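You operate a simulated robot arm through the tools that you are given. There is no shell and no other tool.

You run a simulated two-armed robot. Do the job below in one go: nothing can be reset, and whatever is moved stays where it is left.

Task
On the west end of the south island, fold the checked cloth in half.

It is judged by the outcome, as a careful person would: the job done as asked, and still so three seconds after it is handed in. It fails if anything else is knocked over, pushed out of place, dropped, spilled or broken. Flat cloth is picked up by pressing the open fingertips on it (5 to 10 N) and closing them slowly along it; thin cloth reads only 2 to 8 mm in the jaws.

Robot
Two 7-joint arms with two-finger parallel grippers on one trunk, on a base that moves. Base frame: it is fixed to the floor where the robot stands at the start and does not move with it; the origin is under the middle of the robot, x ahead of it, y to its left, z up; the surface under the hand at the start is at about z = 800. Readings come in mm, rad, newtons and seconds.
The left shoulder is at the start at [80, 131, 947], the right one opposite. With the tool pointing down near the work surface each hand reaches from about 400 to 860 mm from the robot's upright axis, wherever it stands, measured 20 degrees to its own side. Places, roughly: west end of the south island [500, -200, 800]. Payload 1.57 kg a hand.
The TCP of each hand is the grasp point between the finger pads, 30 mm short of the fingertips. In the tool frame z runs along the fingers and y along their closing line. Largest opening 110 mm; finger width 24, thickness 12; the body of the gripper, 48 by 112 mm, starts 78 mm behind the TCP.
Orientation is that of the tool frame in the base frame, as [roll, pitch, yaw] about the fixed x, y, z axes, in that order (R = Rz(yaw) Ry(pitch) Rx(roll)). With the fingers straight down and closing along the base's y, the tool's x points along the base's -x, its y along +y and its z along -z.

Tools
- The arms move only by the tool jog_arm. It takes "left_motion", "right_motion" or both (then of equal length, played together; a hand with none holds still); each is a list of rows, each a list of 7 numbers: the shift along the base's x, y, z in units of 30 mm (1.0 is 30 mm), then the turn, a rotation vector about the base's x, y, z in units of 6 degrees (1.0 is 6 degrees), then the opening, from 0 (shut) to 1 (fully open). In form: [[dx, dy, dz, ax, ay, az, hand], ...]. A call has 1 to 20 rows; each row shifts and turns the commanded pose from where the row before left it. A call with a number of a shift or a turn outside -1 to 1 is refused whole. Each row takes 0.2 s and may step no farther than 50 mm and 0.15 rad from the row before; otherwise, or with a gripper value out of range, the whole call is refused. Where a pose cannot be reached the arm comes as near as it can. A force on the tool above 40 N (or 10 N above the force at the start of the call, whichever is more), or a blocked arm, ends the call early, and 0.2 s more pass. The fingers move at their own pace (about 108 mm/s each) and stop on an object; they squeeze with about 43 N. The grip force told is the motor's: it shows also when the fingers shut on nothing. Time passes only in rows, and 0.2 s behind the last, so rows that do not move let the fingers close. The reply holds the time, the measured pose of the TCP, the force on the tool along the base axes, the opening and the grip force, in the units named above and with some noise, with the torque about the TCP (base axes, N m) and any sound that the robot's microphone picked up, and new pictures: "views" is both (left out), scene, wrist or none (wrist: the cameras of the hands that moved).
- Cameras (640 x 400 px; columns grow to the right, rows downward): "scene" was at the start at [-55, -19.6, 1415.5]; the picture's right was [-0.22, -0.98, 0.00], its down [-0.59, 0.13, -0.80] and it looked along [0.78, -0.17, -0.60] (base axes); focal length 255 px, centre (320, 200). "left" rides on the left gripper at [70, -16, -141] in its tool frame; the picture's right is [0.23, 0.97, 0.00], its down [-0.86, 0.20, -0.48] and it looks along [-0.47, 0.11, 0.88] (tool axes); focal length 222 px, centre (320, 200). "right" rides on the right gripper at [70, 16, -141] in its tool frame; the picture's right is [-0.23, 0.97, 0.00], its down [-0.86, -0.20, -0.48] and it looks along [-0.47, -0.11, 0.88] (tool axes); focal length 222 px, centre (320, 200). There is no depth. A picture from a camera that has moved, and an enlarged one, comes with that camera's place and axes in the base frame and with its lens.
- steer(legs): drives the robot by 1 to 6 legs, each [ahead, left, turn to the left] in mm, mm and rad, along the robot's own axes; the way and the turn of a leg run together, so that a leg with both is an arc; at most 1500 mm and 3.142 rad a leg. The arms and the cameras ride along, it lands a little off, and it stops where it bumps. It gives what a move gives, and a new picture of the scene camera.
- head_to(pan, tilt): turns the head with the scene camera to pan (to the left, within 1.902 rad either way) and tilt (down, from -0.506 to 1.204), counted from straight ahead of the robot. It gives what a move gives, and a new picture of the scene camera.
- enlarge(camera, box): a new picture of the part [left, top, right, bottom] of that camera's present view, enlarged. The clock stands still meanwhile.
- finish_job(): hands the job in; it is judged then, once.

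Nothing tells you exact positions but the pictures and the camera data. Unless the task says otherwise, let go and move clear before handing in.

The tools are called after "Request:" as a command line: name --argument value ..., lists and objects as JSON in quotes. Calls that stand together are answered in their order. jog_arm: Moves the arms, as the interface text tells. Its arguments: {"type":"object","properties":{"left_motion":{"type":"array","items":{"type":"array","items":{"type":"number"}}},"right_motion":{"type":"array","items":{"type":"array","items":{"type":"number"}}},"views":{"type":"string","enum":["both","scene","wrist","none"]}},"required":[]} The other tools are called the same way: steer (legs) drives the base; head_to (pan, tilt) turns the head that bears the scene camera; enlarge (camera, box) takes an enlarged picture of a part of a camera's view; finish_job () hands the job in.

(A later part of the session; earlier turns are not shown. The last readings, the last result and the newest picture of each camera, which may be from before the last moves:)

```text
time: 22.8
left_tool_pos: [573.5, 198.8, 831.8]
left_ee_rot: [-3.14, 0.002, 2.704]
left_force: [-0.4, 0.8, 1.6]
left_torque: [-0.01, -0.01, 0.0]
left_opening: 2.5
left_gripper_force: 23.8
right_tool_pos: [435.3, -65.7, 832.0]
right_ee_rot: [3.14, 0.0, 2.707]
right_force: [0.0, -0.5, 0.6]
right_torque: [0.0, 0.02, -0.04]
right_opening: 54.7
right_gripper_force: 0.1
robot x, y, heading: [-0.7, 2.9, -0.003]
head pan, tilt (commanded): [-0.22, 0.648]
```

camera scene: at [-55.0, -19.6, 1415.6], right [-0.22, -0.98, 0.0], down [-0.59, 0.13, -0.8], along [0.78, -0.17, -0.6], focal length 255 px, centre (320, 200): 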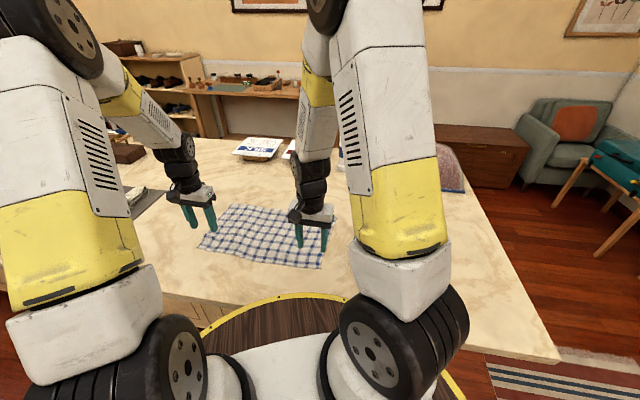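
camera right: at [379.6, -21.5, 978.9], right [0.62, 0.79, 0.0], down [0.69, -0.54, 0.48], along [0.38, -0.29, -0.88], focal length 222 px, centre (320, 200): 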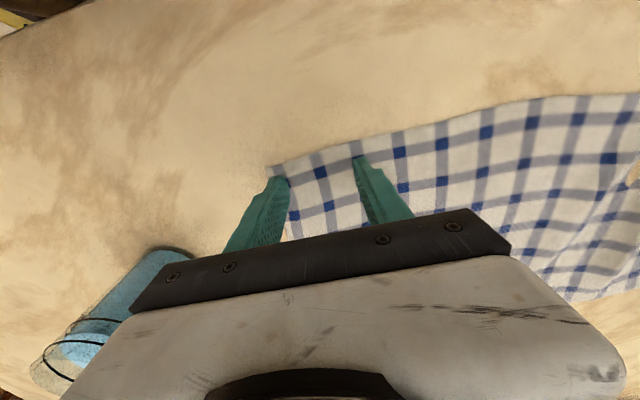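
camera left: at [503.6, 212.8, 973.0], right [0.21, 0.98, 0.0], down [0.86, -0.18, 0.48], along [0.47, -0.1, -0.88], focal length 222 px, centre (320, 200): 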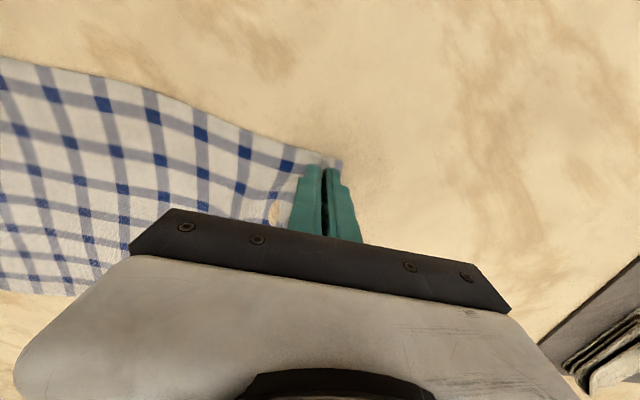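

Request:
jog_arm --right_motion '[[0, 0, -0.015, 0, 0, 0, 0.5], [0, 0, -0.01, 0, 0, 0, 0.5]]' --views "none"

```text
time: 23.4
left_tool_pos: [574.8, 198.4, 831.6]
left_ee_rot: [3.14, 0.004, 2.705]
left_force: [-0.4, 0.5, 0.8]
left_torque: [-0.02, -0.01, 0.02]
left_opening: 2.6
left_gripper_force: 24.6
right_tool_pos: [435.3, -65.8, 832.1]
right_ee_rot: [3.14, 0.002, 2.705]
right_force: [-0.4, -0.8, 3.7]
right_torque: [-0.1, 0.07, 0.05]
right_opening: 55.1
right_gripper_force: 0.1
robot x, y, heading: [-2.3, -0.3, 0.001]
head pan, tilt (commanded): [-0.22, 0.648]
```

Contact is at 3.7 N. I'll press a touch more and close slowly, drifting the hand inward so the inner finger stays still and the cloth between the hands isn't stretched.

Request:
jog_arm --right_motion '[[0, 0, -0.01, 0, 0, 0, 0.5], [0.0154, 0.0333, 0, 0, 0, 0, 0.48], [0.0154, 0.0333, 0, 0, 0, 0, 0.46], [0.0154, 0.0333, 0, 0, 0, 0, 0.44], [0.0154, 0.0333, 0, 0, 0, 0, 0.42], [0.0154, 0.0333, 0, 0, 0, 0, 0.4]]' --views "wrist"

Request:
enlarge --camera "right" --box '[200, 100, 440, 250]'

```text
time: 24.8
left_tool_pos: [574.4, 198.7, 833.6]
left_ee_rot: [3.141, 0.004, 2.706]
left_force: [0.3, 0.3, 1.0]
left_torque: [-0.04, 0.0, 0.04]
left_opening: 2.1
left_gripper_force: 24.0
right_tool_pos: [437.6, -59.6, 831.6]
right_ee_rot: [3.139, 0.001, 2.706]
right_force: [-1.5, -2.3, 10.3]
right_torque: [-0.16, 0.12, 0.0]
right_opening: 45.0
right_gripper_force: 0.0
robot x, y, heading: [-1.0, 2.1, 0.001]
head pan, tilt (commanded): [-0.22, 0.648]
camera right: at [383.1, -16.5, 973.0], right [0.62, 0.79, 0.0], down [0.69, -0.54, 0.48], along [0.38, -0.29, -0.88], focal length 222 px, centre (320, 200)
```

right: 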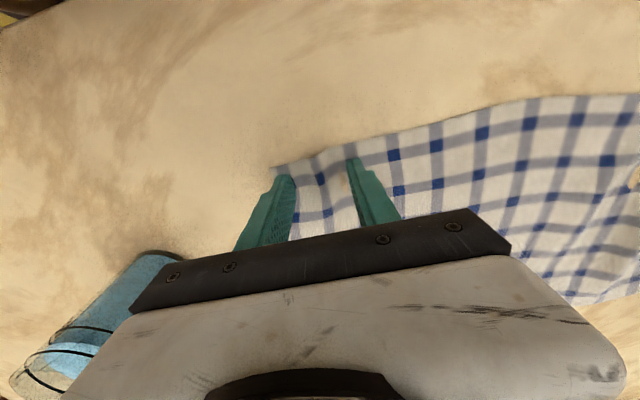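

```text
2.67 times, centred on (320, 175) of right
camera zoom: at [383.1, -16.5, 973.0], right [0.62, 0.79, 0.0], down [0.69, -0.54, 0.48], along [0.38, -0.29, -0.88], focal length 592 px, centre (320, 267)
```

zoom: 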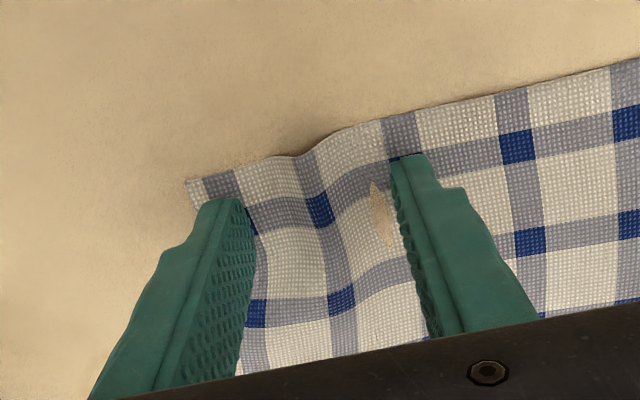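

The ridge is forming and the force is 10 N. I'll keep closing the same way.

Request:
jog_arm --right_motion '[[0.0154, 0.0333, 0, 0, 0, 0, 0.38], [0.0154, 0.0333, 0, 0, 0, 0, 0.36], [0.0154, 0.0333, 0, 0, 0, 0, 0.34], [0.0154, 0.0333, 0, 0, 0, 0, 0.32], [0.0154, 0.0333, 0, 0, 0, 0, 0.3], [0.0154, 0.0333, 0, 0, 0, 0, 0.28], [0.0154, 0.0333, 0, 0, 0, 0, 0.26], [0.0154, 0.0333, 0, 0, 0, 0, 0.24]]' --views "wrist"

Request:
enlarge --camera "right" --box '[200, 100, 440, 250]'

```text
time: 26.8
left_tool_pos: [574.4, 198.3, 832.8]
left_ee_rot: [3.141, 0.003, 2.706]
left_force: [0.4, 0.0, 1.9]
left_torque: [-0.01, -0.04, 0.0]
left_opening: 2.6
left_gripper_force: 23.7
right_tool_pos: [442.7, -54.4, 832.9]
right_ee_rot: [3.141, 0.002, 2.705]
right_force: [-2.9, -0.7, 11.5]
right_torque: [-0.08, 0.09, -0.01]
right_opening: 26.8
right_gripper_force: 0.6
robot x, y, heading: [1.3, -1.8, -0.001]
head pan, tilt (commanded): [-0.22, 0.648]
stopped in row 8 (right hand): the force on the tool passed its limit at 40 N (the readings are from after the stop); the commanded pose is now the measured one
camera right: at [386.9, -8.8, 973.0], right [0.62, 0.79, 0.0], down [0.69, -0.54, 0.48], along [0.38, -0.29, -0.88], focal length 222 px, centre (320, 200)
```

right: 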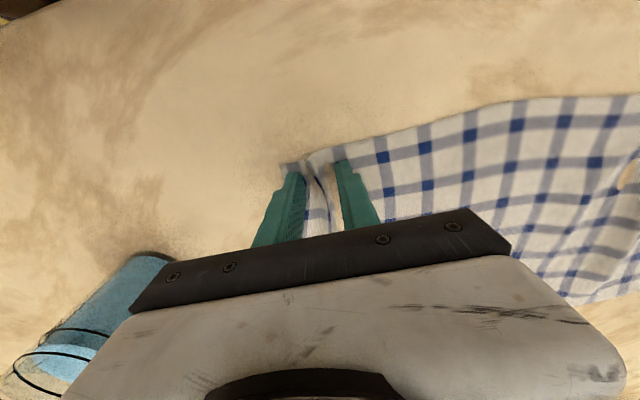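

```text
2.67 times, centred on (320, 175) of right
camera zoom: at [386.9, -8.8, 973.0], right [0.62, 0.79, 0.0], down [0.69, -0.54, 0.48], along [0.38, -0.29, -0.88], focal length 592 px, centre (320, 267)
```

zoom: 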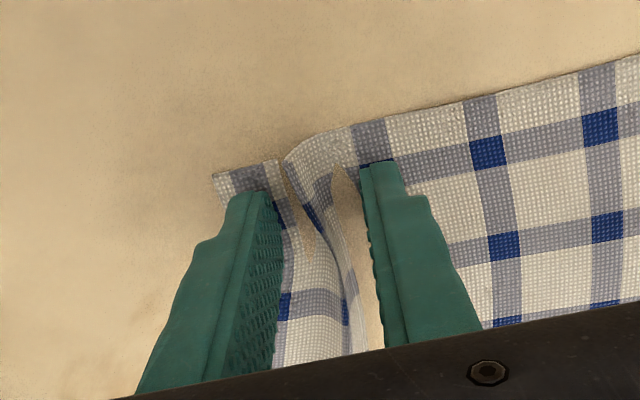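

The pleat stands well, but a brief force spike stopped the call. I'll ease up slightly and finish closing.

Request:
jog_arm --right_motion '[[0, 0, 0.01, 0, 0, 0, 0.24], [0.01, 0.022, 0, 0, 0, 0, 0.22], [0.01, 0.022, 0, 0, 0, 0, 0.2], [0.01, 0.022, 0, 0, 0, 0, 0.18], [0.01, 0.022, 0, 0, 0, 0, 0.16], [0.01, 0.022, 0, 0, 0, 0, 0.14], [0.01, 0.022, 0, 0, 0, 0, 0.12], [0.01, 0.022, 0, 0, 0, 0, 0.1], [0.01, 0.022, 0, 0, 0, 0, 0.08], [0.01, 0.022, 0, 0, 0, 0, 0.06], [0, 0, 0, 0, 0, 0, 0.04], [0, 0, 0, 0, 0, 0, 0.02], [0, 0, 0, 0, 0, 0, 0], [0, 0, 0, 0, 0, 0, 0]]' --views "wrist"

Request:
enlarge --camera "right" --box '[200, 100, 440, 250]'

```text
time: 29.8
left_tool_pos: [574.0, 197.0, 832.3]
left_ee_rot: [-3.142, 0.004, 2.704]
left_force: [-0.7, -0.6, 2.7]
left_torque: [-0.03, -0.03, 0.01]
left_opening: 2.4
left_gripper_force: 24.7
right_tool_pos: [444.7, -46.2, 832.0]
right_ee_rot: [3.14, 0.006, 2.705]
right_force: [0.5, -0.3, 4.8]
right_torque: [0.01, -0.06, -0.04]
right_opening: 2.5
right_gripper_force: 23.9
robot x, y, heading: [-0.8, 1.9, -0.008]
head pan, tilt (commanded): [-0.22, 0.648]
camera right: at [389.4, -2.2, 973.1], right [0.62, 0.79, 0.0], down [0.69, -0.54, 0.48], along [0.38, -0.29, -0.88], focal length 222 px, centre (320, 200)
```

right: 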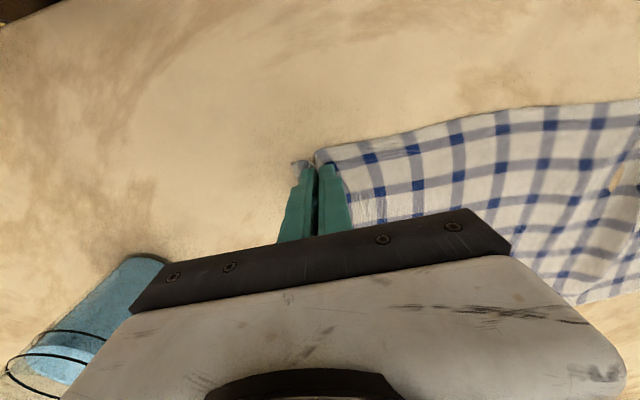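

```text
2.67 times, centred on (320, 175) of right
camera zoom: at [389.4, -2.2, 973.1], right [0.62, 0.79, 0.0], down [0.69, -0.54, 0.48], along [0.38, -0.29, -0.88], focal length 592 px, centre (320, 267)
```

zoom: 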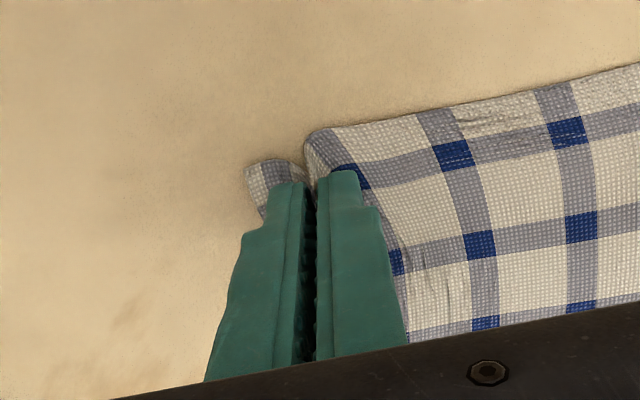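

Both jaws now read 2.5 mm, so both near corners are held, about 277 mm apart. I'll look at where the far edge lies before folding.

Request:
enlarge --camera "scene" --box '[180, 180, 400, 318]'

Request:
enlarge --camera "right" --box '[320, 60, 640, 310]'

Request:
enlarge --camera "left" --box '[0, 40, 400, 300]'

```text
2.90 times, centred on (290, 249) of scene
camera zoom: at [-55.2, -19.6, 1415.5], right [-0.22, -0.98, 0.0], down [-0.59, 0.13, -0.8], along [0.78, -0.17, -0.6], focal length 739 px, centre (407, 58)
```

zoom: 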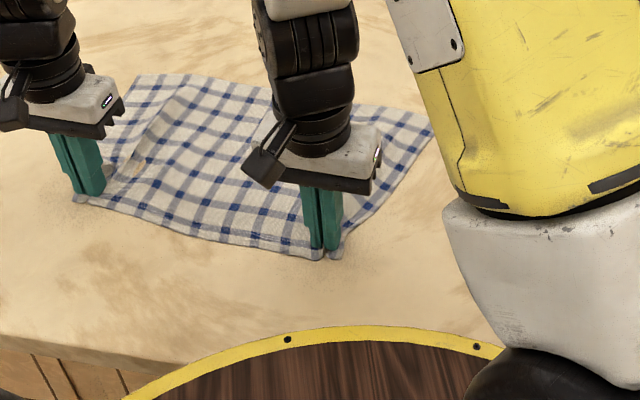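

```text
1.60 times, centred on (480, 185) of right
camera zoom: at [389.4, -2.2, 973.1], right [0.62, 0.79, 0.0], down [0.69, -0.54, 0.48], along [0.38, -0.29, -0.88], focal length 355 px, centre (64, 224)
```

zoom: 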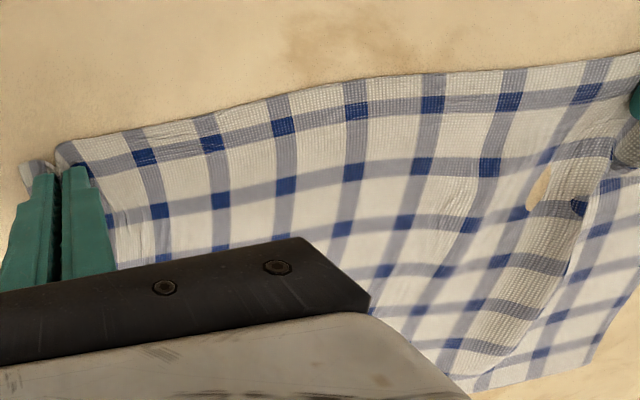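

```text
1.54 times, centred on (200, 170) of left
camera zoom: at [503.6, 212.7, 973.1], right [0.21, 0.98, 0.0], down [0.86, -0.18, 0.48], along [0.47, -0.1, -0.88], focal length 342 px, centre (505, 246)
```

zoom: 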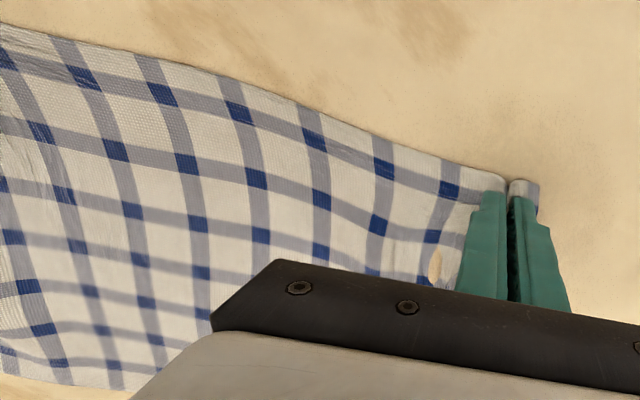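

The far edge runs from about B [625,-198] to A [787,170], and the hands are nearly centred along it. I'll lift both hands together on an arc toward the far edge, starting with the first half of the rise to check the grips hold.

Request:
jog_arm --left_motion '[[0.025, -0.011, 0.413, 0, 0, 0, 0], [0.075, -0.033, 0.406, 0, 0, 0, 0], [0.123, -0.054, 0.392, 0, 0, 0, 0], [0.17, -0.075, 0.371, 0, 0, 0, 0], [0.213, -0.094, 0.345, 0, 0, 0, 0], [0.253, -0.111, 0.311, 0, 0, 0, 0]]' --right_motion '[[0.028, -0.012, 0.413, 0, 0, 0, 0], [0.082, -0.036, 0.406, 0, 0, 0, 0], [0.136, -0.06, 0.392, 0, 0, 0, 0], [0.187, -0.082, 0.371, 0, 0, 0, 0], [0.235, -0.103, 0.345, 0, 0, 0, 0], [0.279, -0.123, 0.311, 0, 0, 0, 0]]' --views "both"

Request:
enlarge --camera "scene" --box '[180, 160, 400, 298]'

```text
time: 31.2
left_tool_pos: [599.5, 186.5, 899.0]
left_ee_rot: [3.14, 0.004, 2.704]
left_force: [0.5, 0.0, -0.5]
left_torque: [0.01, 0.03, -0.02]
left_opening: 2.5
left_gripper_force: 24.1
right_tool_pos: [472.7, -60.2, 899.1]
right_ee_rot: [3.139, 0.005, 2.705]
right_force: [1.0, 0.0, 0.0]
right_torque: [-0.03, 0.03, -0.02]
right_opening: 2.8
right_gripper_force: 23.8
robot x, y, heading: [-0.4, 2.5, -0.0]
head pan, tilt (commanded): [-0.22, 0.648]
camera scene: at [-55.1, -19.5, 1415.5], right [-0.22, -0.98, 0.0], down [-0.59, 0.13, -0.8], along [0.78, -0.17, -0.6], focal length 255 px, centre (320, 200)
camera right: at [418.3, -15.5, 1041.2], right [0.62, 0.79, 0.0], down [0.69, -0.54, 0.48], along [0.38, -0.29, -0.88], focal length 222 px, centre (320, 200)
camera left: at [529.0, 201.4, 1040.2], right [0.2, 0.98, 0.0], down [0.86, -0.18, 0.48], along [0.47, -0.1, -0.88], focal length 222 px, centre (320, 200)
```

scene: 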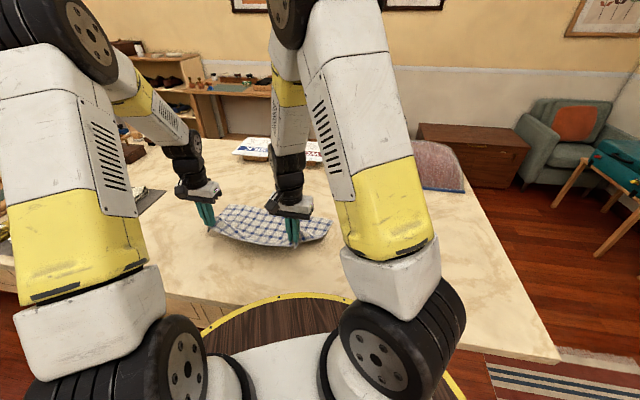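
right: 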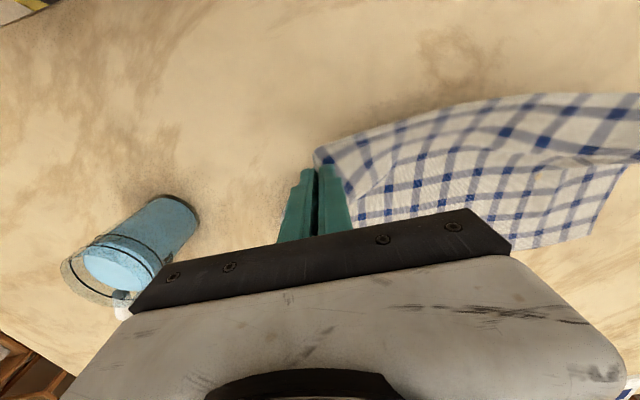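
left: 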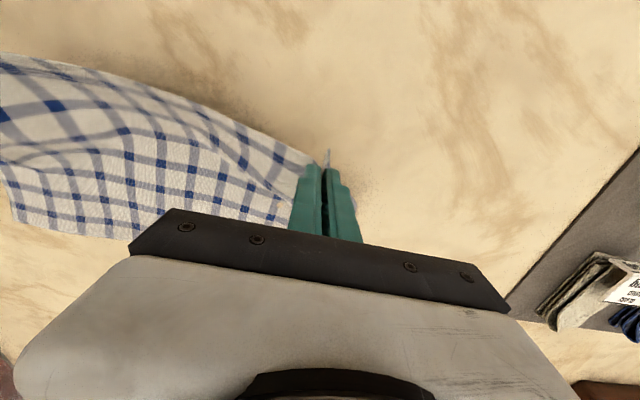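

```text
2.90 times, centred on (290, 229) of scene
camera zoom: at [-55.1, -19.5, 1415.5], right [-0.22, -0.98, 0.0], down [-0.59, 0.13, -0.8], along [0.78, -0.17, -0.6], focal length 739 px, centre (407, 116)
```

zoom: 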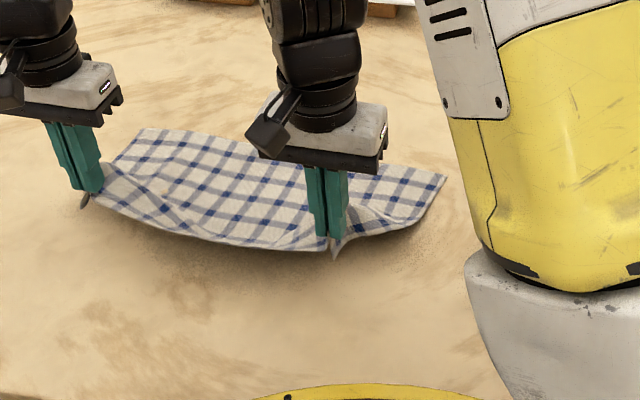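

Both grips hold and the near edge is rising with a little sag in the middle. I'll continue to the top of the arc and spread the hands slightly to take up that slack.

Request:
jog_arm --left_motion '[[0.299, -0.101, 0.273, 0, 0, 0, 0], [0.33, -0.114, 0.23, 0, 0, 0, 0], [0.354, -0.125, 0.183, 0, 0, 0, 0], [0.374, -0.134, 0.133, 0, 0, 0, 0], [0.387, -0.14, 0.081, 0, 0, 0, 0], [0.393, -0.142, 0.027, 0, 0, 0, 0]]' --right_motion '[[0.307, -0.166, 0.273, 0, 0, 0, 0], [0.341, -0.181, 0.23, 0, 0, 0, 0], [0.368, -0.193, 0.183, 0, 0, 0, 0], [0.39, -0.202, 0.133, 0, 0, 0, 0], [0.404, -0.209, 0.081, 0, 0, 0, 0], [0.411, -0.212, 0.027, 0, 0, 0, 0]]' --views "both"

Request:
enlarge --camera "scene" --box '[180, 160, 400, 298]'

```text
time: 32.6
left_tool_pos: [663.3, 163.4, 926.6]
left_ee_rot: [3.14, 0.002, 2.704]
left_force: [0.1, -0.6, 0.3]
left_torque: [-0.03, 0.02, 0.0]
left_opening: 2.5
left_gripper_force: 23.7
right_tool_pos: [540.3, -92.7, 926.7]
right_ee_rot: [3.139, 0.005, 2.706]
right_force: [0.7, 1.1, 0.3]
right_torque: [0.01, -0.01, -0.01]
right_opening: 2.2
right_gripper_force: 24.2
robot x, y, heading: [-0.5, -0.3, 0.001]
head pan, tilt (commanded): [-0.22, 0.648]
camera scene: at [-55.3, -19.5, 1415.5], right [-0.22, -0.98, 0.0], down [-0.59, 0.13, -0.8], along [0.78, -0.17, -0.6], focal length 255 px, centre (320, 200)
camera right: at [484.5, -49.1, 1067.7], right [0.62, 0.79, 0.0], down [0.69, -0.54, 0.48], along [0.38, -0.29, -0.88], focal length 222 px, centre (320, 200)
camera left: at [592.6, 178.9, 1067.2], right [0.21, 0.98, 0.0], down [0.86, -0.18, 0.48], along [0.47, -0.1, -0.88], focal length 222 px, centre (320, 200)
```

scene: 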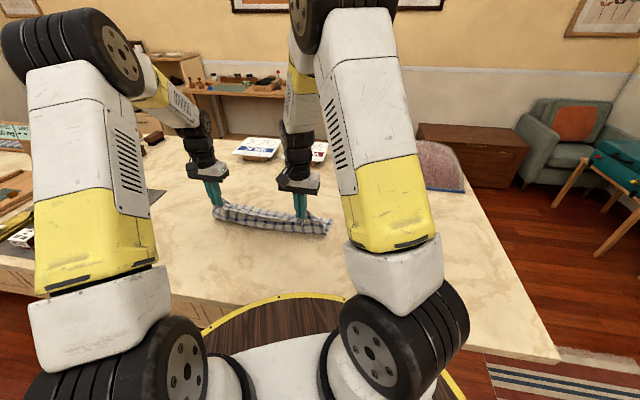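
right: 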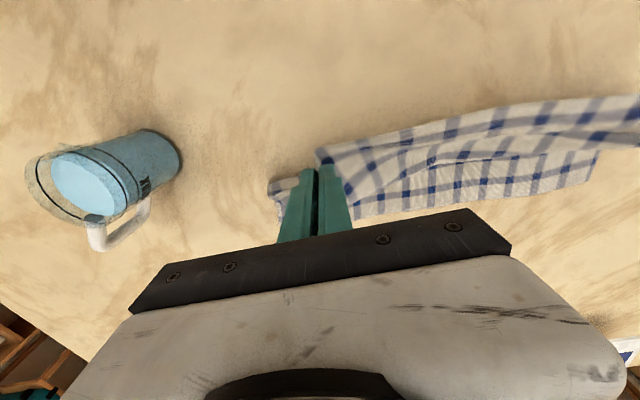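
left: 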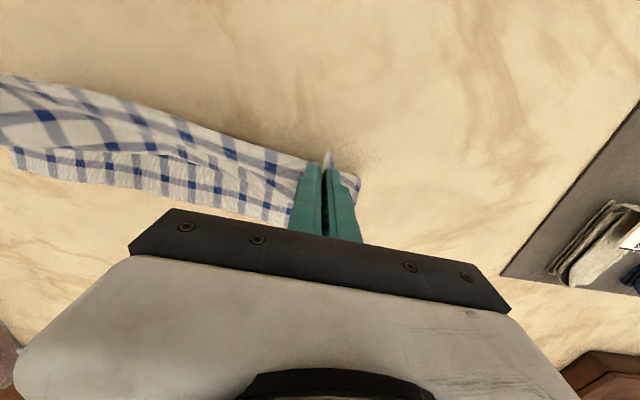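

```text
2.90 times, centred on (290, 229) of scene
camera zoom: at [-55.3, -19.5, 1415.5], right [-0.22, -0.98, 0.0], down [-0.59, 0.13, -0.8], along [0.78, -0.17, -0.6], focal length 739 px, centre (407, 116)
```

zoom: 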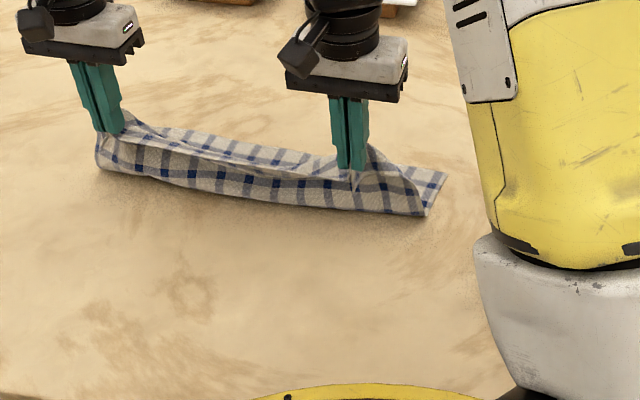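

The cloth stands up neatly along the fold. From the wrist view the far edge now runs from about [614,-213] to [790,157]. I'll carry the held edge over and partway down toward it.

Request:
jog_arm --left_motion '[[0.385, -0.237, -0.025, 0, 0, 0, 0], [0.379, -0.233, -0.075, 0, 0, 0, 0], [0.366, -0.225, -0.124, 0, 0, 0, 0], [0.346, -0.213, -0.171, 0, 0, 0, 0], [0.321, -0.197, -0.214, 0, 0, 0, 0], [0.29, -0.178, -0.255, 0, 0, 0, 0], [0.255, -0.156, -0.29, 0, 0, 0, 0], [0.214, -0.132, -0.321, 0, 0, 0, 0]]' --right_motion '[[0.389, -0.238, -0.025, 0, 0, 0, 0], [0.383, -0.234, -0.075, 0, 0, 0, 0], [0.37, -0.226, -0.124, 0, 0, 0, 0], [0.35, -0.214, -0.171, 0, 0, 0, 0], [0.325, -0.198, -0.214, 0, 0, 0, 0], [0.293, -0.179, -0.255, 0, 0, 0, 0], [0.257, -0.157, -0.29, 0, 0, 0, 0], [0.217, -0.132, -0.321, 0, 0, 0, 0]]' --views "both"

Request:
enlarge --camera "scene" --box '[180, 160, 400, 298]'

Request:
enlarge --camera "left" --box '[0, 60, 400, 300]'

Request:
enlarge --camera "right" --box '[200, 60, 600, 300]'

```text
time: 34.4
left_tool_pos: [740.3, 117.3, 882.8]
left_ee_rot: [3.139, 0.005, 2.706]
left_force: [-0.2, -1.0, 0.6]
left_torque: [-0.05, 0.0, -0.03]
left_opening: 2.7
left_gripper_force: 24.3
right_tool_pos: [617.1, -141.7, 881.8]
right_ee_rot: [3.138, 0.003, 2.704]
right_force: [-0.9, 1.2, 0.3]
right_torque: [0.01, 0.03, -0.04]
right_opening: 2.5
right_gripper_force: 23.8
robot x, y, heading: [1.4, 0.7, -0.001]
head pan, tilt (commanded): [-0.22, 0.648]
camera scene: at [-55.3, -19.6, 1415.5], right [-0.22, -0.98, 0.0], down [-0.59, 0.13, -0.8], along [0.78, -0.17, -0.6], focal length 255 px, centre (320, 200)
camera right: at [562.2, -97.6, 1023.3], right [0.62, 0.79, 0.0], down [0.69, -0.54, 0.48], along [0.38, -0.29, -0.88], focal length 222 px, centre (320, 200)
camera left: at [669.1, 132.0, 1023.4], right [0.21, 0.98, 0.0], down [0.86, -0.18, 0.48], along [0.47, -0.1, -0.88], focal length 222 px, centre (320, 200)
```

scene: 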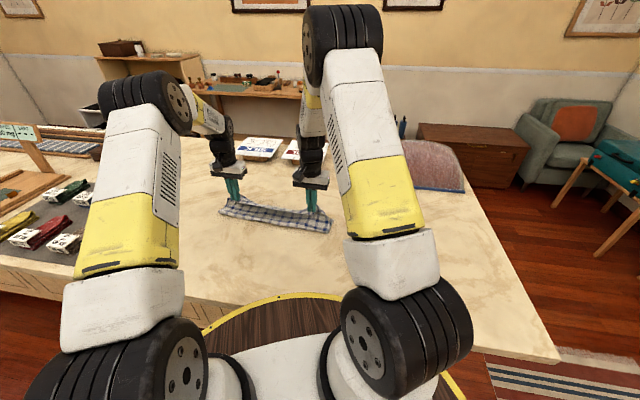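
right: 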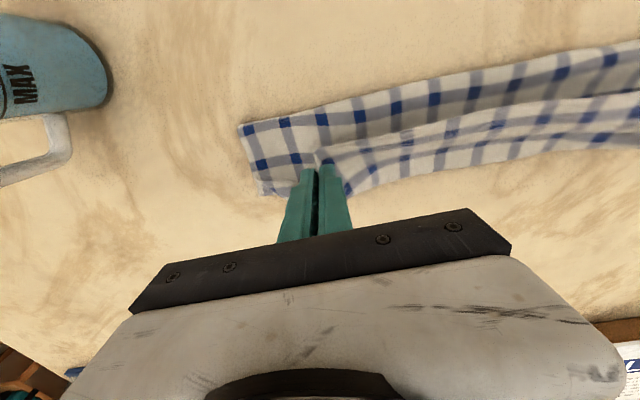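
left: 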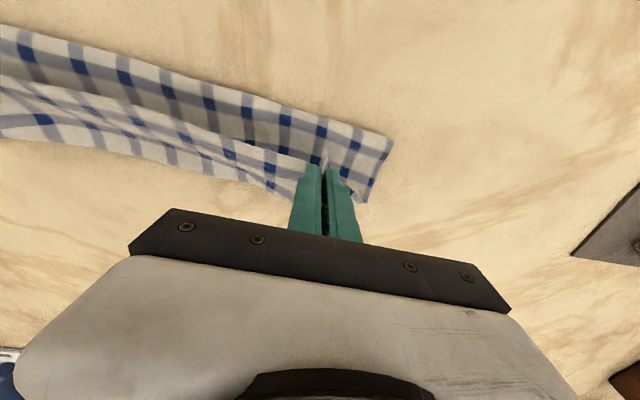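

```text
2.90 times, centred on (290, 229) of scene
camera zoom: at [-55.3, -19.6, 1415.5], right [-0.22, -0.98, 0.0], down [-0.59, 0.13, -0.8], along [0.78, -0.17, -0.6], focal length 739 px, centre (407, 116)
```

zoom: 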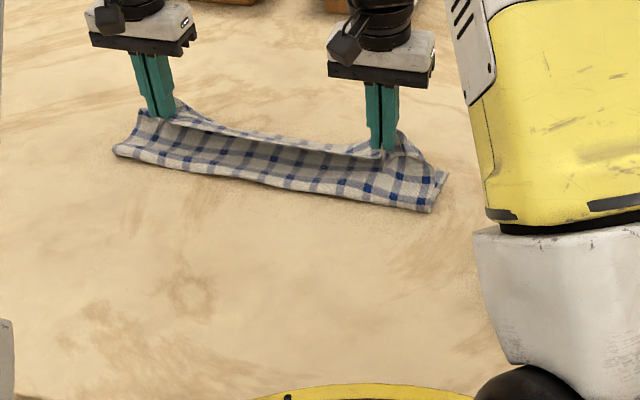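

```text
1.60 times, centred on (200, 180) of left
camera zoom: at [669.1, 132.0, 1023.4], right [0.21, 0.98, 0.0], down [0.86, -0.18, 0.48], along [0.47, -0.1, -0.88], focal length 355 px, centre (512, 232)
```

zoom: 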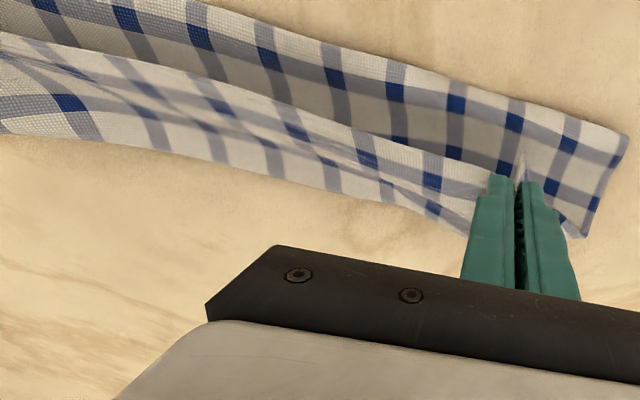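

```text
1.60 times, centred on (400, 180) of right
camera zoom: at [562.2, -97.6, 1023.3], right [0.62, 0.79, 0.0], down [0.69, -0.54, 0.48], along [0.38, -0.29, -0.88], focal length 355 px, centre (192, 232)
```

zoom: 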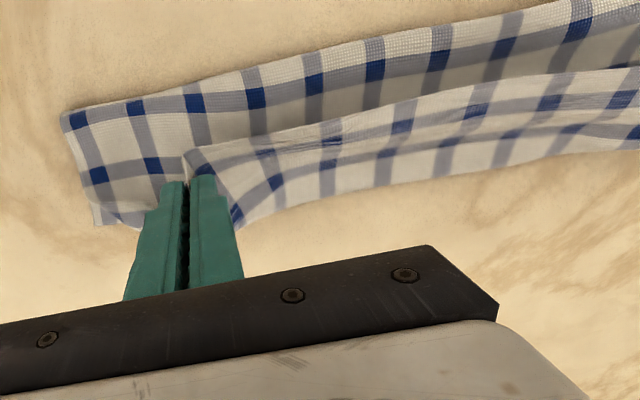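

The held edge is nearly over the far edge. I want a closer look at how the cloth hangs before I lay it down.

Request:
enlarge --camera "right" --box '[220, 80, 400, 220]'

Request:
enlarge --camera "left" --box '[200, 80, 420, 220]'

Request:
enlarge --camera "scene" --box '[205, 180, 345, 250]'

```text
2.86 times, centred on (310, 150) of right
camera zoom: at [562.2, -97.6, 1023.3], right [0.62, 0.79, 0.0], down [0.69, -0.54, 0.48], along [0.38, -0.29, -0.88], focal length 635 px, centre (349, 343)
```

zoom: 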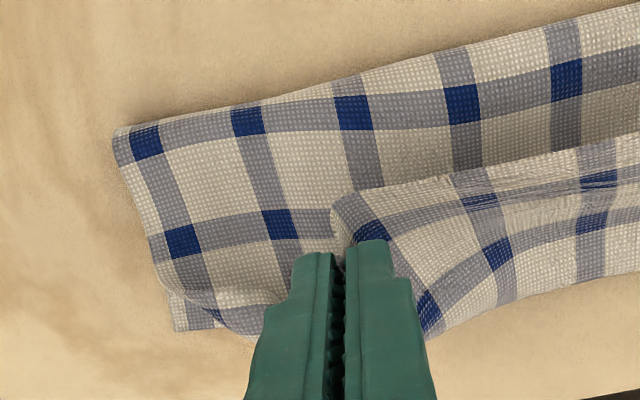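

```text
2.86 times, centred on (310, 150) of left
camera zoom: at [669.1, 132.0, 1023.4], right [0.21, 0.98, 0.0], down [0.86, -0.18, 0.48], along [0.47, -0.1, -0.88], focal length 635 px, centre (349, 343)
```

zoom: 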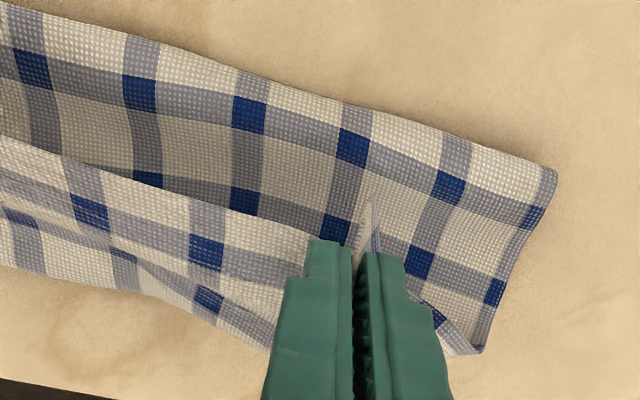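

```text
4.57 times, centred on (275, 215) of scene
camera zoom: at [-55.3, -19.6, 1415.5], right [-0.22, -0.98, 0.0], down [-0.59, 0.13, -0.8], along [0.78, -0.17, -0.6], focal length 1166 px, centre (526, 131)
```

zoom: 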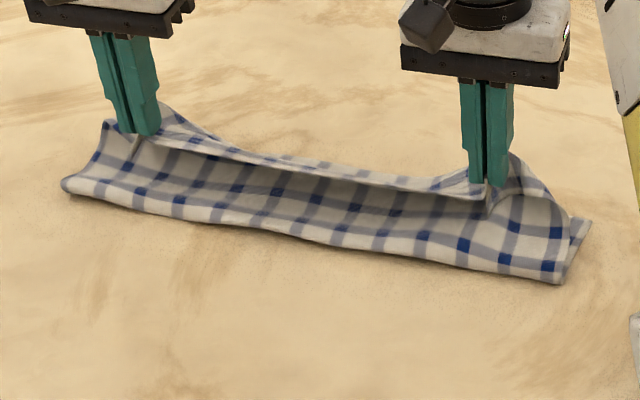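

The held hem is turned back toward the robot because the fingers stay vertical, and the crease has crept too far forward. I'll draw both hands back a little and tilt them so the hem swings up and over, which should let it open toward the far edge.

Request:
jog_arm --left_motion '[[-0.052, 0.025, -0.05, 0.43, 0.903, 0, 0], [-0.052, 0.025, -0.05, 0.43, 0.903, 0, 0], [-0.052, 0.025, -0.05, 0.43, 0.903, 0, 0], [-0.052, 0.025, -0.05, 0.43, 0.903, 0, 0], [-0.052, 0.025, -0.05, 0.43, 0.903, 0, 0], [-0.052, 0.025, -0.05, 0.43, 0.903, 0, 0]]' --right_motion '[[-0.052, 0.025, -0.05, 0.43, 0.903, 0, 0], [-0.052, 0.025, -0.05, 0.43, 0.903, 0, 0], [-0.052, 0.025, -0.05, 0.43, 0.903, 0, 0], [-0.052, 0.025, -0.05, 0.43, 0.903, 0, 0], [-0.052, 0.025, -0.05, 0.43, 0.903, 0, 0], [-0.052, 0.025, -0.05, 0.43, 0.903, 0, 0]]' --views "both"

Request:
enlarge --camera "scene" --box '[205, 180, 345, 250]'

```text
time: 35.8
left_tool_pos: [701.2, 125.8, 878.1]
left_ee_rot: [3.136, -0.573, 2.707]
left_force: [0.2, 0.3, 0.5]
left_torque: [0.0, 0.01, 0.03]
left_opening: 2.4
left_gripper_force: 23.9
left hand out of reach, approached as far as the arm can: row 5, 6
right_tool_pos: [609.4, -136.3, 873.6]
right_ee_rot: [3.132, -0.626, 2.708]
right_force: [0.8, 0.3, 0.6]
right_torque: [-0.04, -0.01, 0.01]
right_opening: 2.4
right_gripper_force: 23.8
robot x, y, heading: [3.6, 0.1, 0.0]
head pan, tilt (commanded): [-0.22, 0.648]
camera scene: at [-55.1, -19.6, 1415.5], right [-0.22, -0.98, 0.0], down [-0.59, 0.13, -0.8], along [0.78, -0.17, -0.6], focal length 255 px, centre (320, 200)
camera right: at [640.2, -133.8, 1029.1], right [0.58, 0.8, -0.13], down [0.8, -0.59, -0.12], along [-0.17, -0.03, -0.99], focal length 222 px, centre (320, 200)
camera left: at [709.4, 102.9, 1034.6], right [0.24, 0.96, 0.13], down [0.97, -0.23, -0.06], along [-0.03, 0.14, -0.99], focal length 222 px, centre (320, 200)
```

scene: 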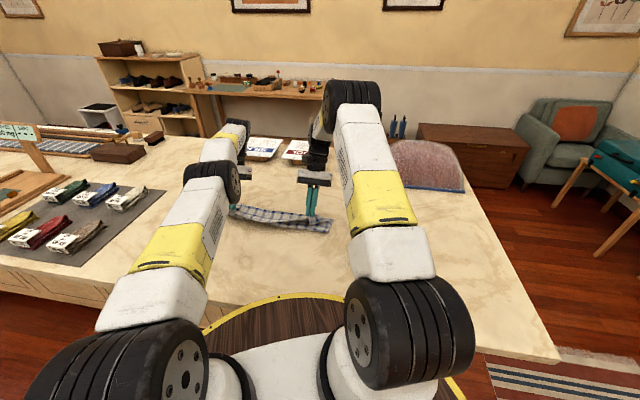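
right: 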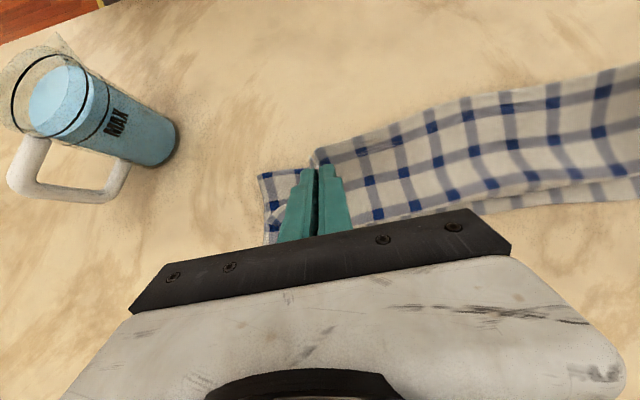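
left: 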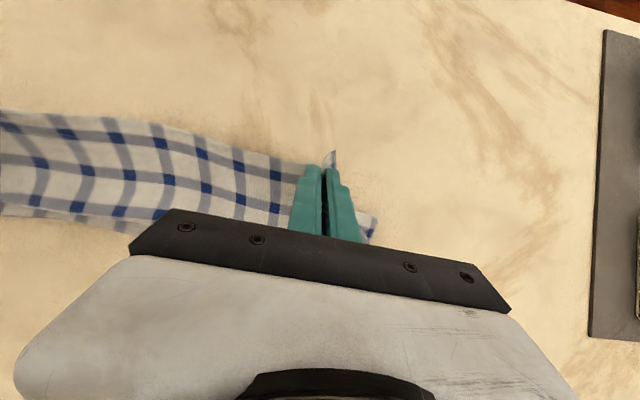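

```text
4.57 times, centred on (275, 215) of scene
camera zoom: at [-55.1, -19.6, 1415.5], right [-0.22, -0.98, 0.0], down [-0.59, 0.13, -0.8], along [0.78, -0.17, -0.6], focal length 1166 px, centre (526, 131)
```

zoom: 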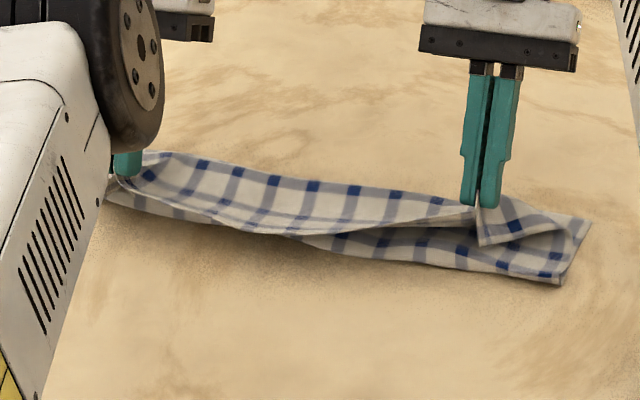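

The left arm reached its limit at about 33° of tilt, with its TCP near [701,126]. I'll draw the right hand back level with it and lower both a little, so the crease rolls back toward the middle of the cloth.

Request:
jog_arm --left_motion '[[-0.1, 0.04, -0.167, 0, 0, 0, 0], [-0.1, 0.04, -0.167, 0, 0, 0, 0], [-0.1, 0.04, -0.167, 0, 0, 0, 0], [-0.1, 0.04, -0.167, 0, 0, 0, 0]]' --right_motion '[[-0.21, 0.1, -0.167, 0, 0, 0, 0], [-0.21, 0.1, -0.167, 0, 0, 0, 0], [-0.21, 0.1, -0.167, 0, 0, 0, 0], [-0.21, 0.1, -0.167, 0, 0, 0, 0]]' --views "both"

Request:
enlarge --camera "scene" --box '[205, 180, 345, 250]'

Request:
enlarge --camera "right" --box '[220, 60, 640, 260]'

```text
time: 36.8
left_tool_pos: [690.0, 130.7, 856.4]
left_ee_rot: [3.136, -0.572, 2.707]
left_force: [0.4, 0.8, 0.2]
left_torque: [0.02, -0.01, -0.01]
left_opening: 2.6
left_gripper_force: 23.7
right_tool_pos: [583.4, -124.3, 851.9]
right_ee_rot: [3.132, -0.625, 2.706]
right_force: [0.1, -1.0, 0.7]
right_torque: [-0.02, 0.02, 0.02]
right_opening: 2.5
right_gripper_force: 23.8
robot x, y, heading: [1.3, 0.7, -0.0]
head pan, tilt (commanded): [-0.22, 0.648]
camera scene: at [-54.9, -19.7, 1415.6], right [-0.22, -0.98, 0.0], down [-0.59, 0.13, -0.8], along [0.78, -0.17, -0.6], focal length 255 px, centre (320, 200)
camera right: at [615.1, -121.3, 1008.8], right [0.58, 0.8, -0.13], down [0.8, -0.59, -0.11], along [-0.17, -0.03, -0.99], focal length 222 px, centre (320, 200)
camera left: at [698.1, 107.1, 1013.9], right [0.24, 0.96, 0.13], down [0.97, -0.23, -0.06], along [-0.03, 0.14, -0.99], focal length 222 px, centre (320, 200)
```

scene: 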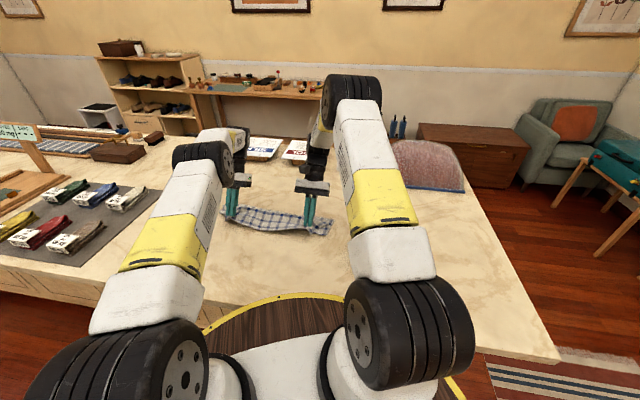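
right: 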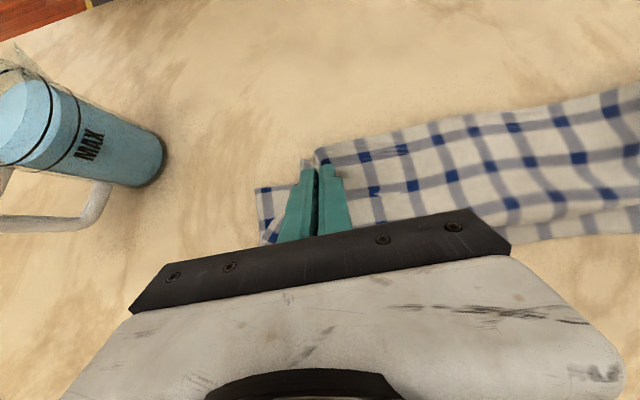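
left: 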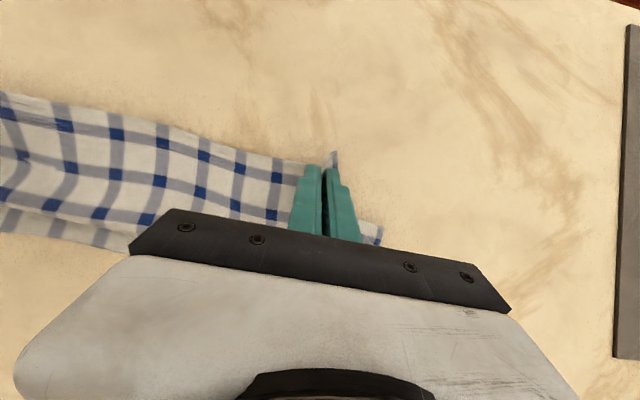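

```text
4.57 times, centred on (275, 215) of scene
camera zoom: at [-54.9, -19.7, 1415.6], right [-0.22, -0.98, 0.0], down [-0.59, 0.13, -0.8], along [0.78, -0.17, -0.6], focal length 1166 px, centre (526, 131)
```

zoom: 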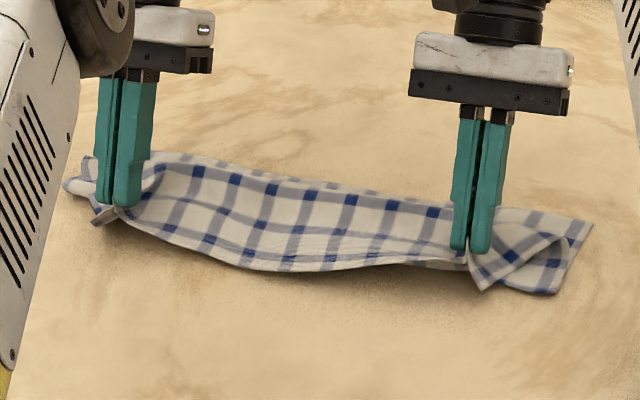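

```text
1.52 times, centred on (430, 160) of right
camera zoom: at [615.1, -121.3, 1008.8], right [0.58, 0.8, -0.13], down [0.8, -0.59, -0.11], along [-0.17, -0.03, -0.99], focal length 338 px, centre (152, 261)
```

zoom: 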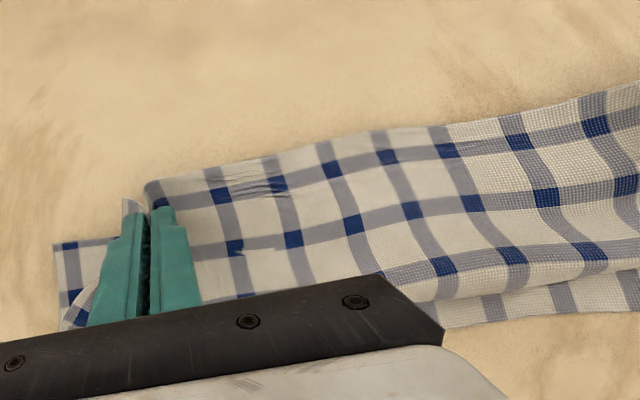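

With vertical fingers the cloth just forms a Z, because the pads keep the edge pointing at the robot. A better way is to lift the whole cloth so it hangs, let its lower edge touch down on the near side, lay the lower half away from the robot, then bring the held edge back over it. First I'll raise and level the hands.

Request:
jog_arm --left_motion '[[-0.177, 0.084, 0.8, -0.43, -0.903, 0, 0], [-0.177, 0.084, 0.94, -0.43, -0.903, 0, 0], [-0.177, 0.084, 0.94, -0.43, -0.903, 0, 0], [-0.177, 0.084, 0.94, -0.43, -0.903, 0, 0], [-0.177, 0.084, 0.94, -0.43, -0.903, 0, 0], [-0.177, 0.084, 0.94, -0.43, -0.903, 0, 0]]' --right_motion '[[-0.226, 0.108, 0.8, -0.43, -0.903, 0, 0], [-0.226, 0.108, 0.94, -0.43, -0.903, 0, 0], [-0.226, 0.108, 0.94, -0.43, -0.903, 0, 0], [-0.226, 0.108, 0.94, -0.43, -0.903, 0, 0], [-0.226, 0.108, 0.94, -0.43, -0.903, 0, 0], [-0.226, 0.108, 0.94, -0.43, -0.903, 0, 0]]' --views "both"

Request:
enlarge --camera "scene" --box '[180, 130, 380, 260]'

```text
time: 38.2
left_tool_pos: [658.7, 147.8, 1022.1]
left_ee_rot: [-3.141, 0.058, 2.706]
left_force: [0.3, -0.1, -0.5]
left_torque: [0.01, 0.02, 0.02]
left_opening: 2.8
left_gripper_force: 23.8
right_tool_pos: [542.2, -104.7, 1018.7]
right_ee_rot: [3.14, 0.001, 2.704]
right_force: [0.3, 0.7, -0.7]
right_torque: [0.01, 0.08, -0.03]
right_opening: 2.6
right_gripper_force: 23.9
robot x, y, heading: [-2.3, 0.7, -0.002]
head pan, tilt (commanded): [-0.22, 0.648]
camera scene: at [-54.2, -19.9, 1415.6], right [-0.22, -0.98, 0.0], down [-0.59, 0.13, -0.8], along [0.78, -0.17, -0.6], focal length 255 px, centre (320, 200)
camera right: at [487.7, -61.3, 1159.9], right [0.62, 0.79, 0.0], down [0.69, -0.54, 0.48], along [0.38, -0.29, -0.88], focal length 222 px, centre (320, 200)
camera left: at [580.5, 164.1, 1159.4], right [0.21, 0.98, -0.01], down [0.83, -0.17, 0.53], along [0.51, -0.12, -0.85], focal length 222 px, centre (320, 200)
```

scene: 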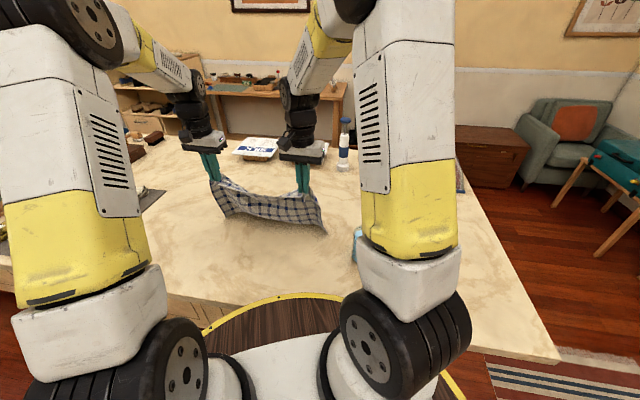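
right: 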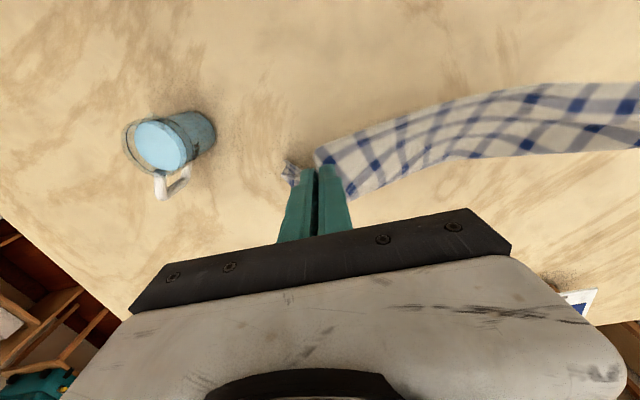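
left: 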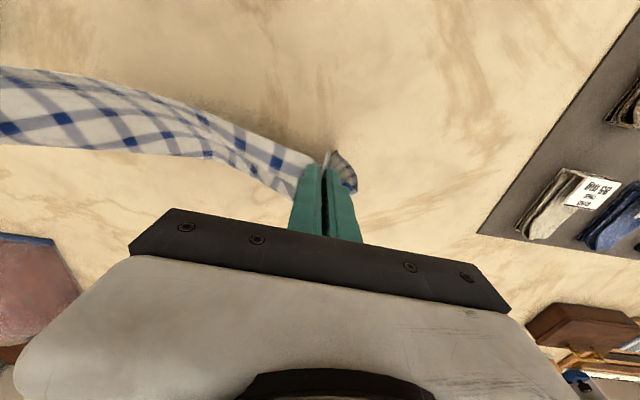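

```text
3.08 times, centred on (280, 195) of scene
camera zoom: at [-54.2, -19.9, 1415.6], right [-0.22, -0.98, 0.0], down [-0.59, 0.13, -0.8], along [0.78, -0.17, -0.6], focal length 785 px, centre (443, 215)
```

zoom: 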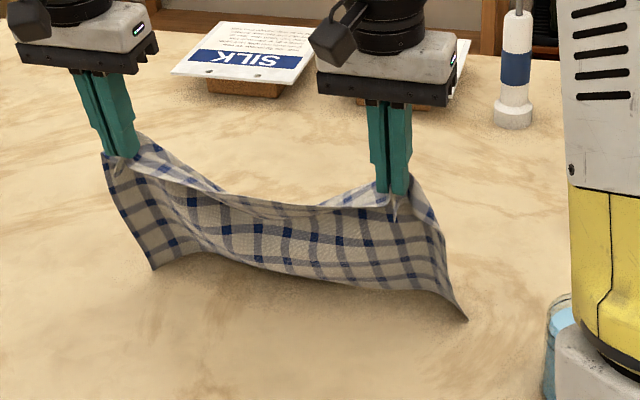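

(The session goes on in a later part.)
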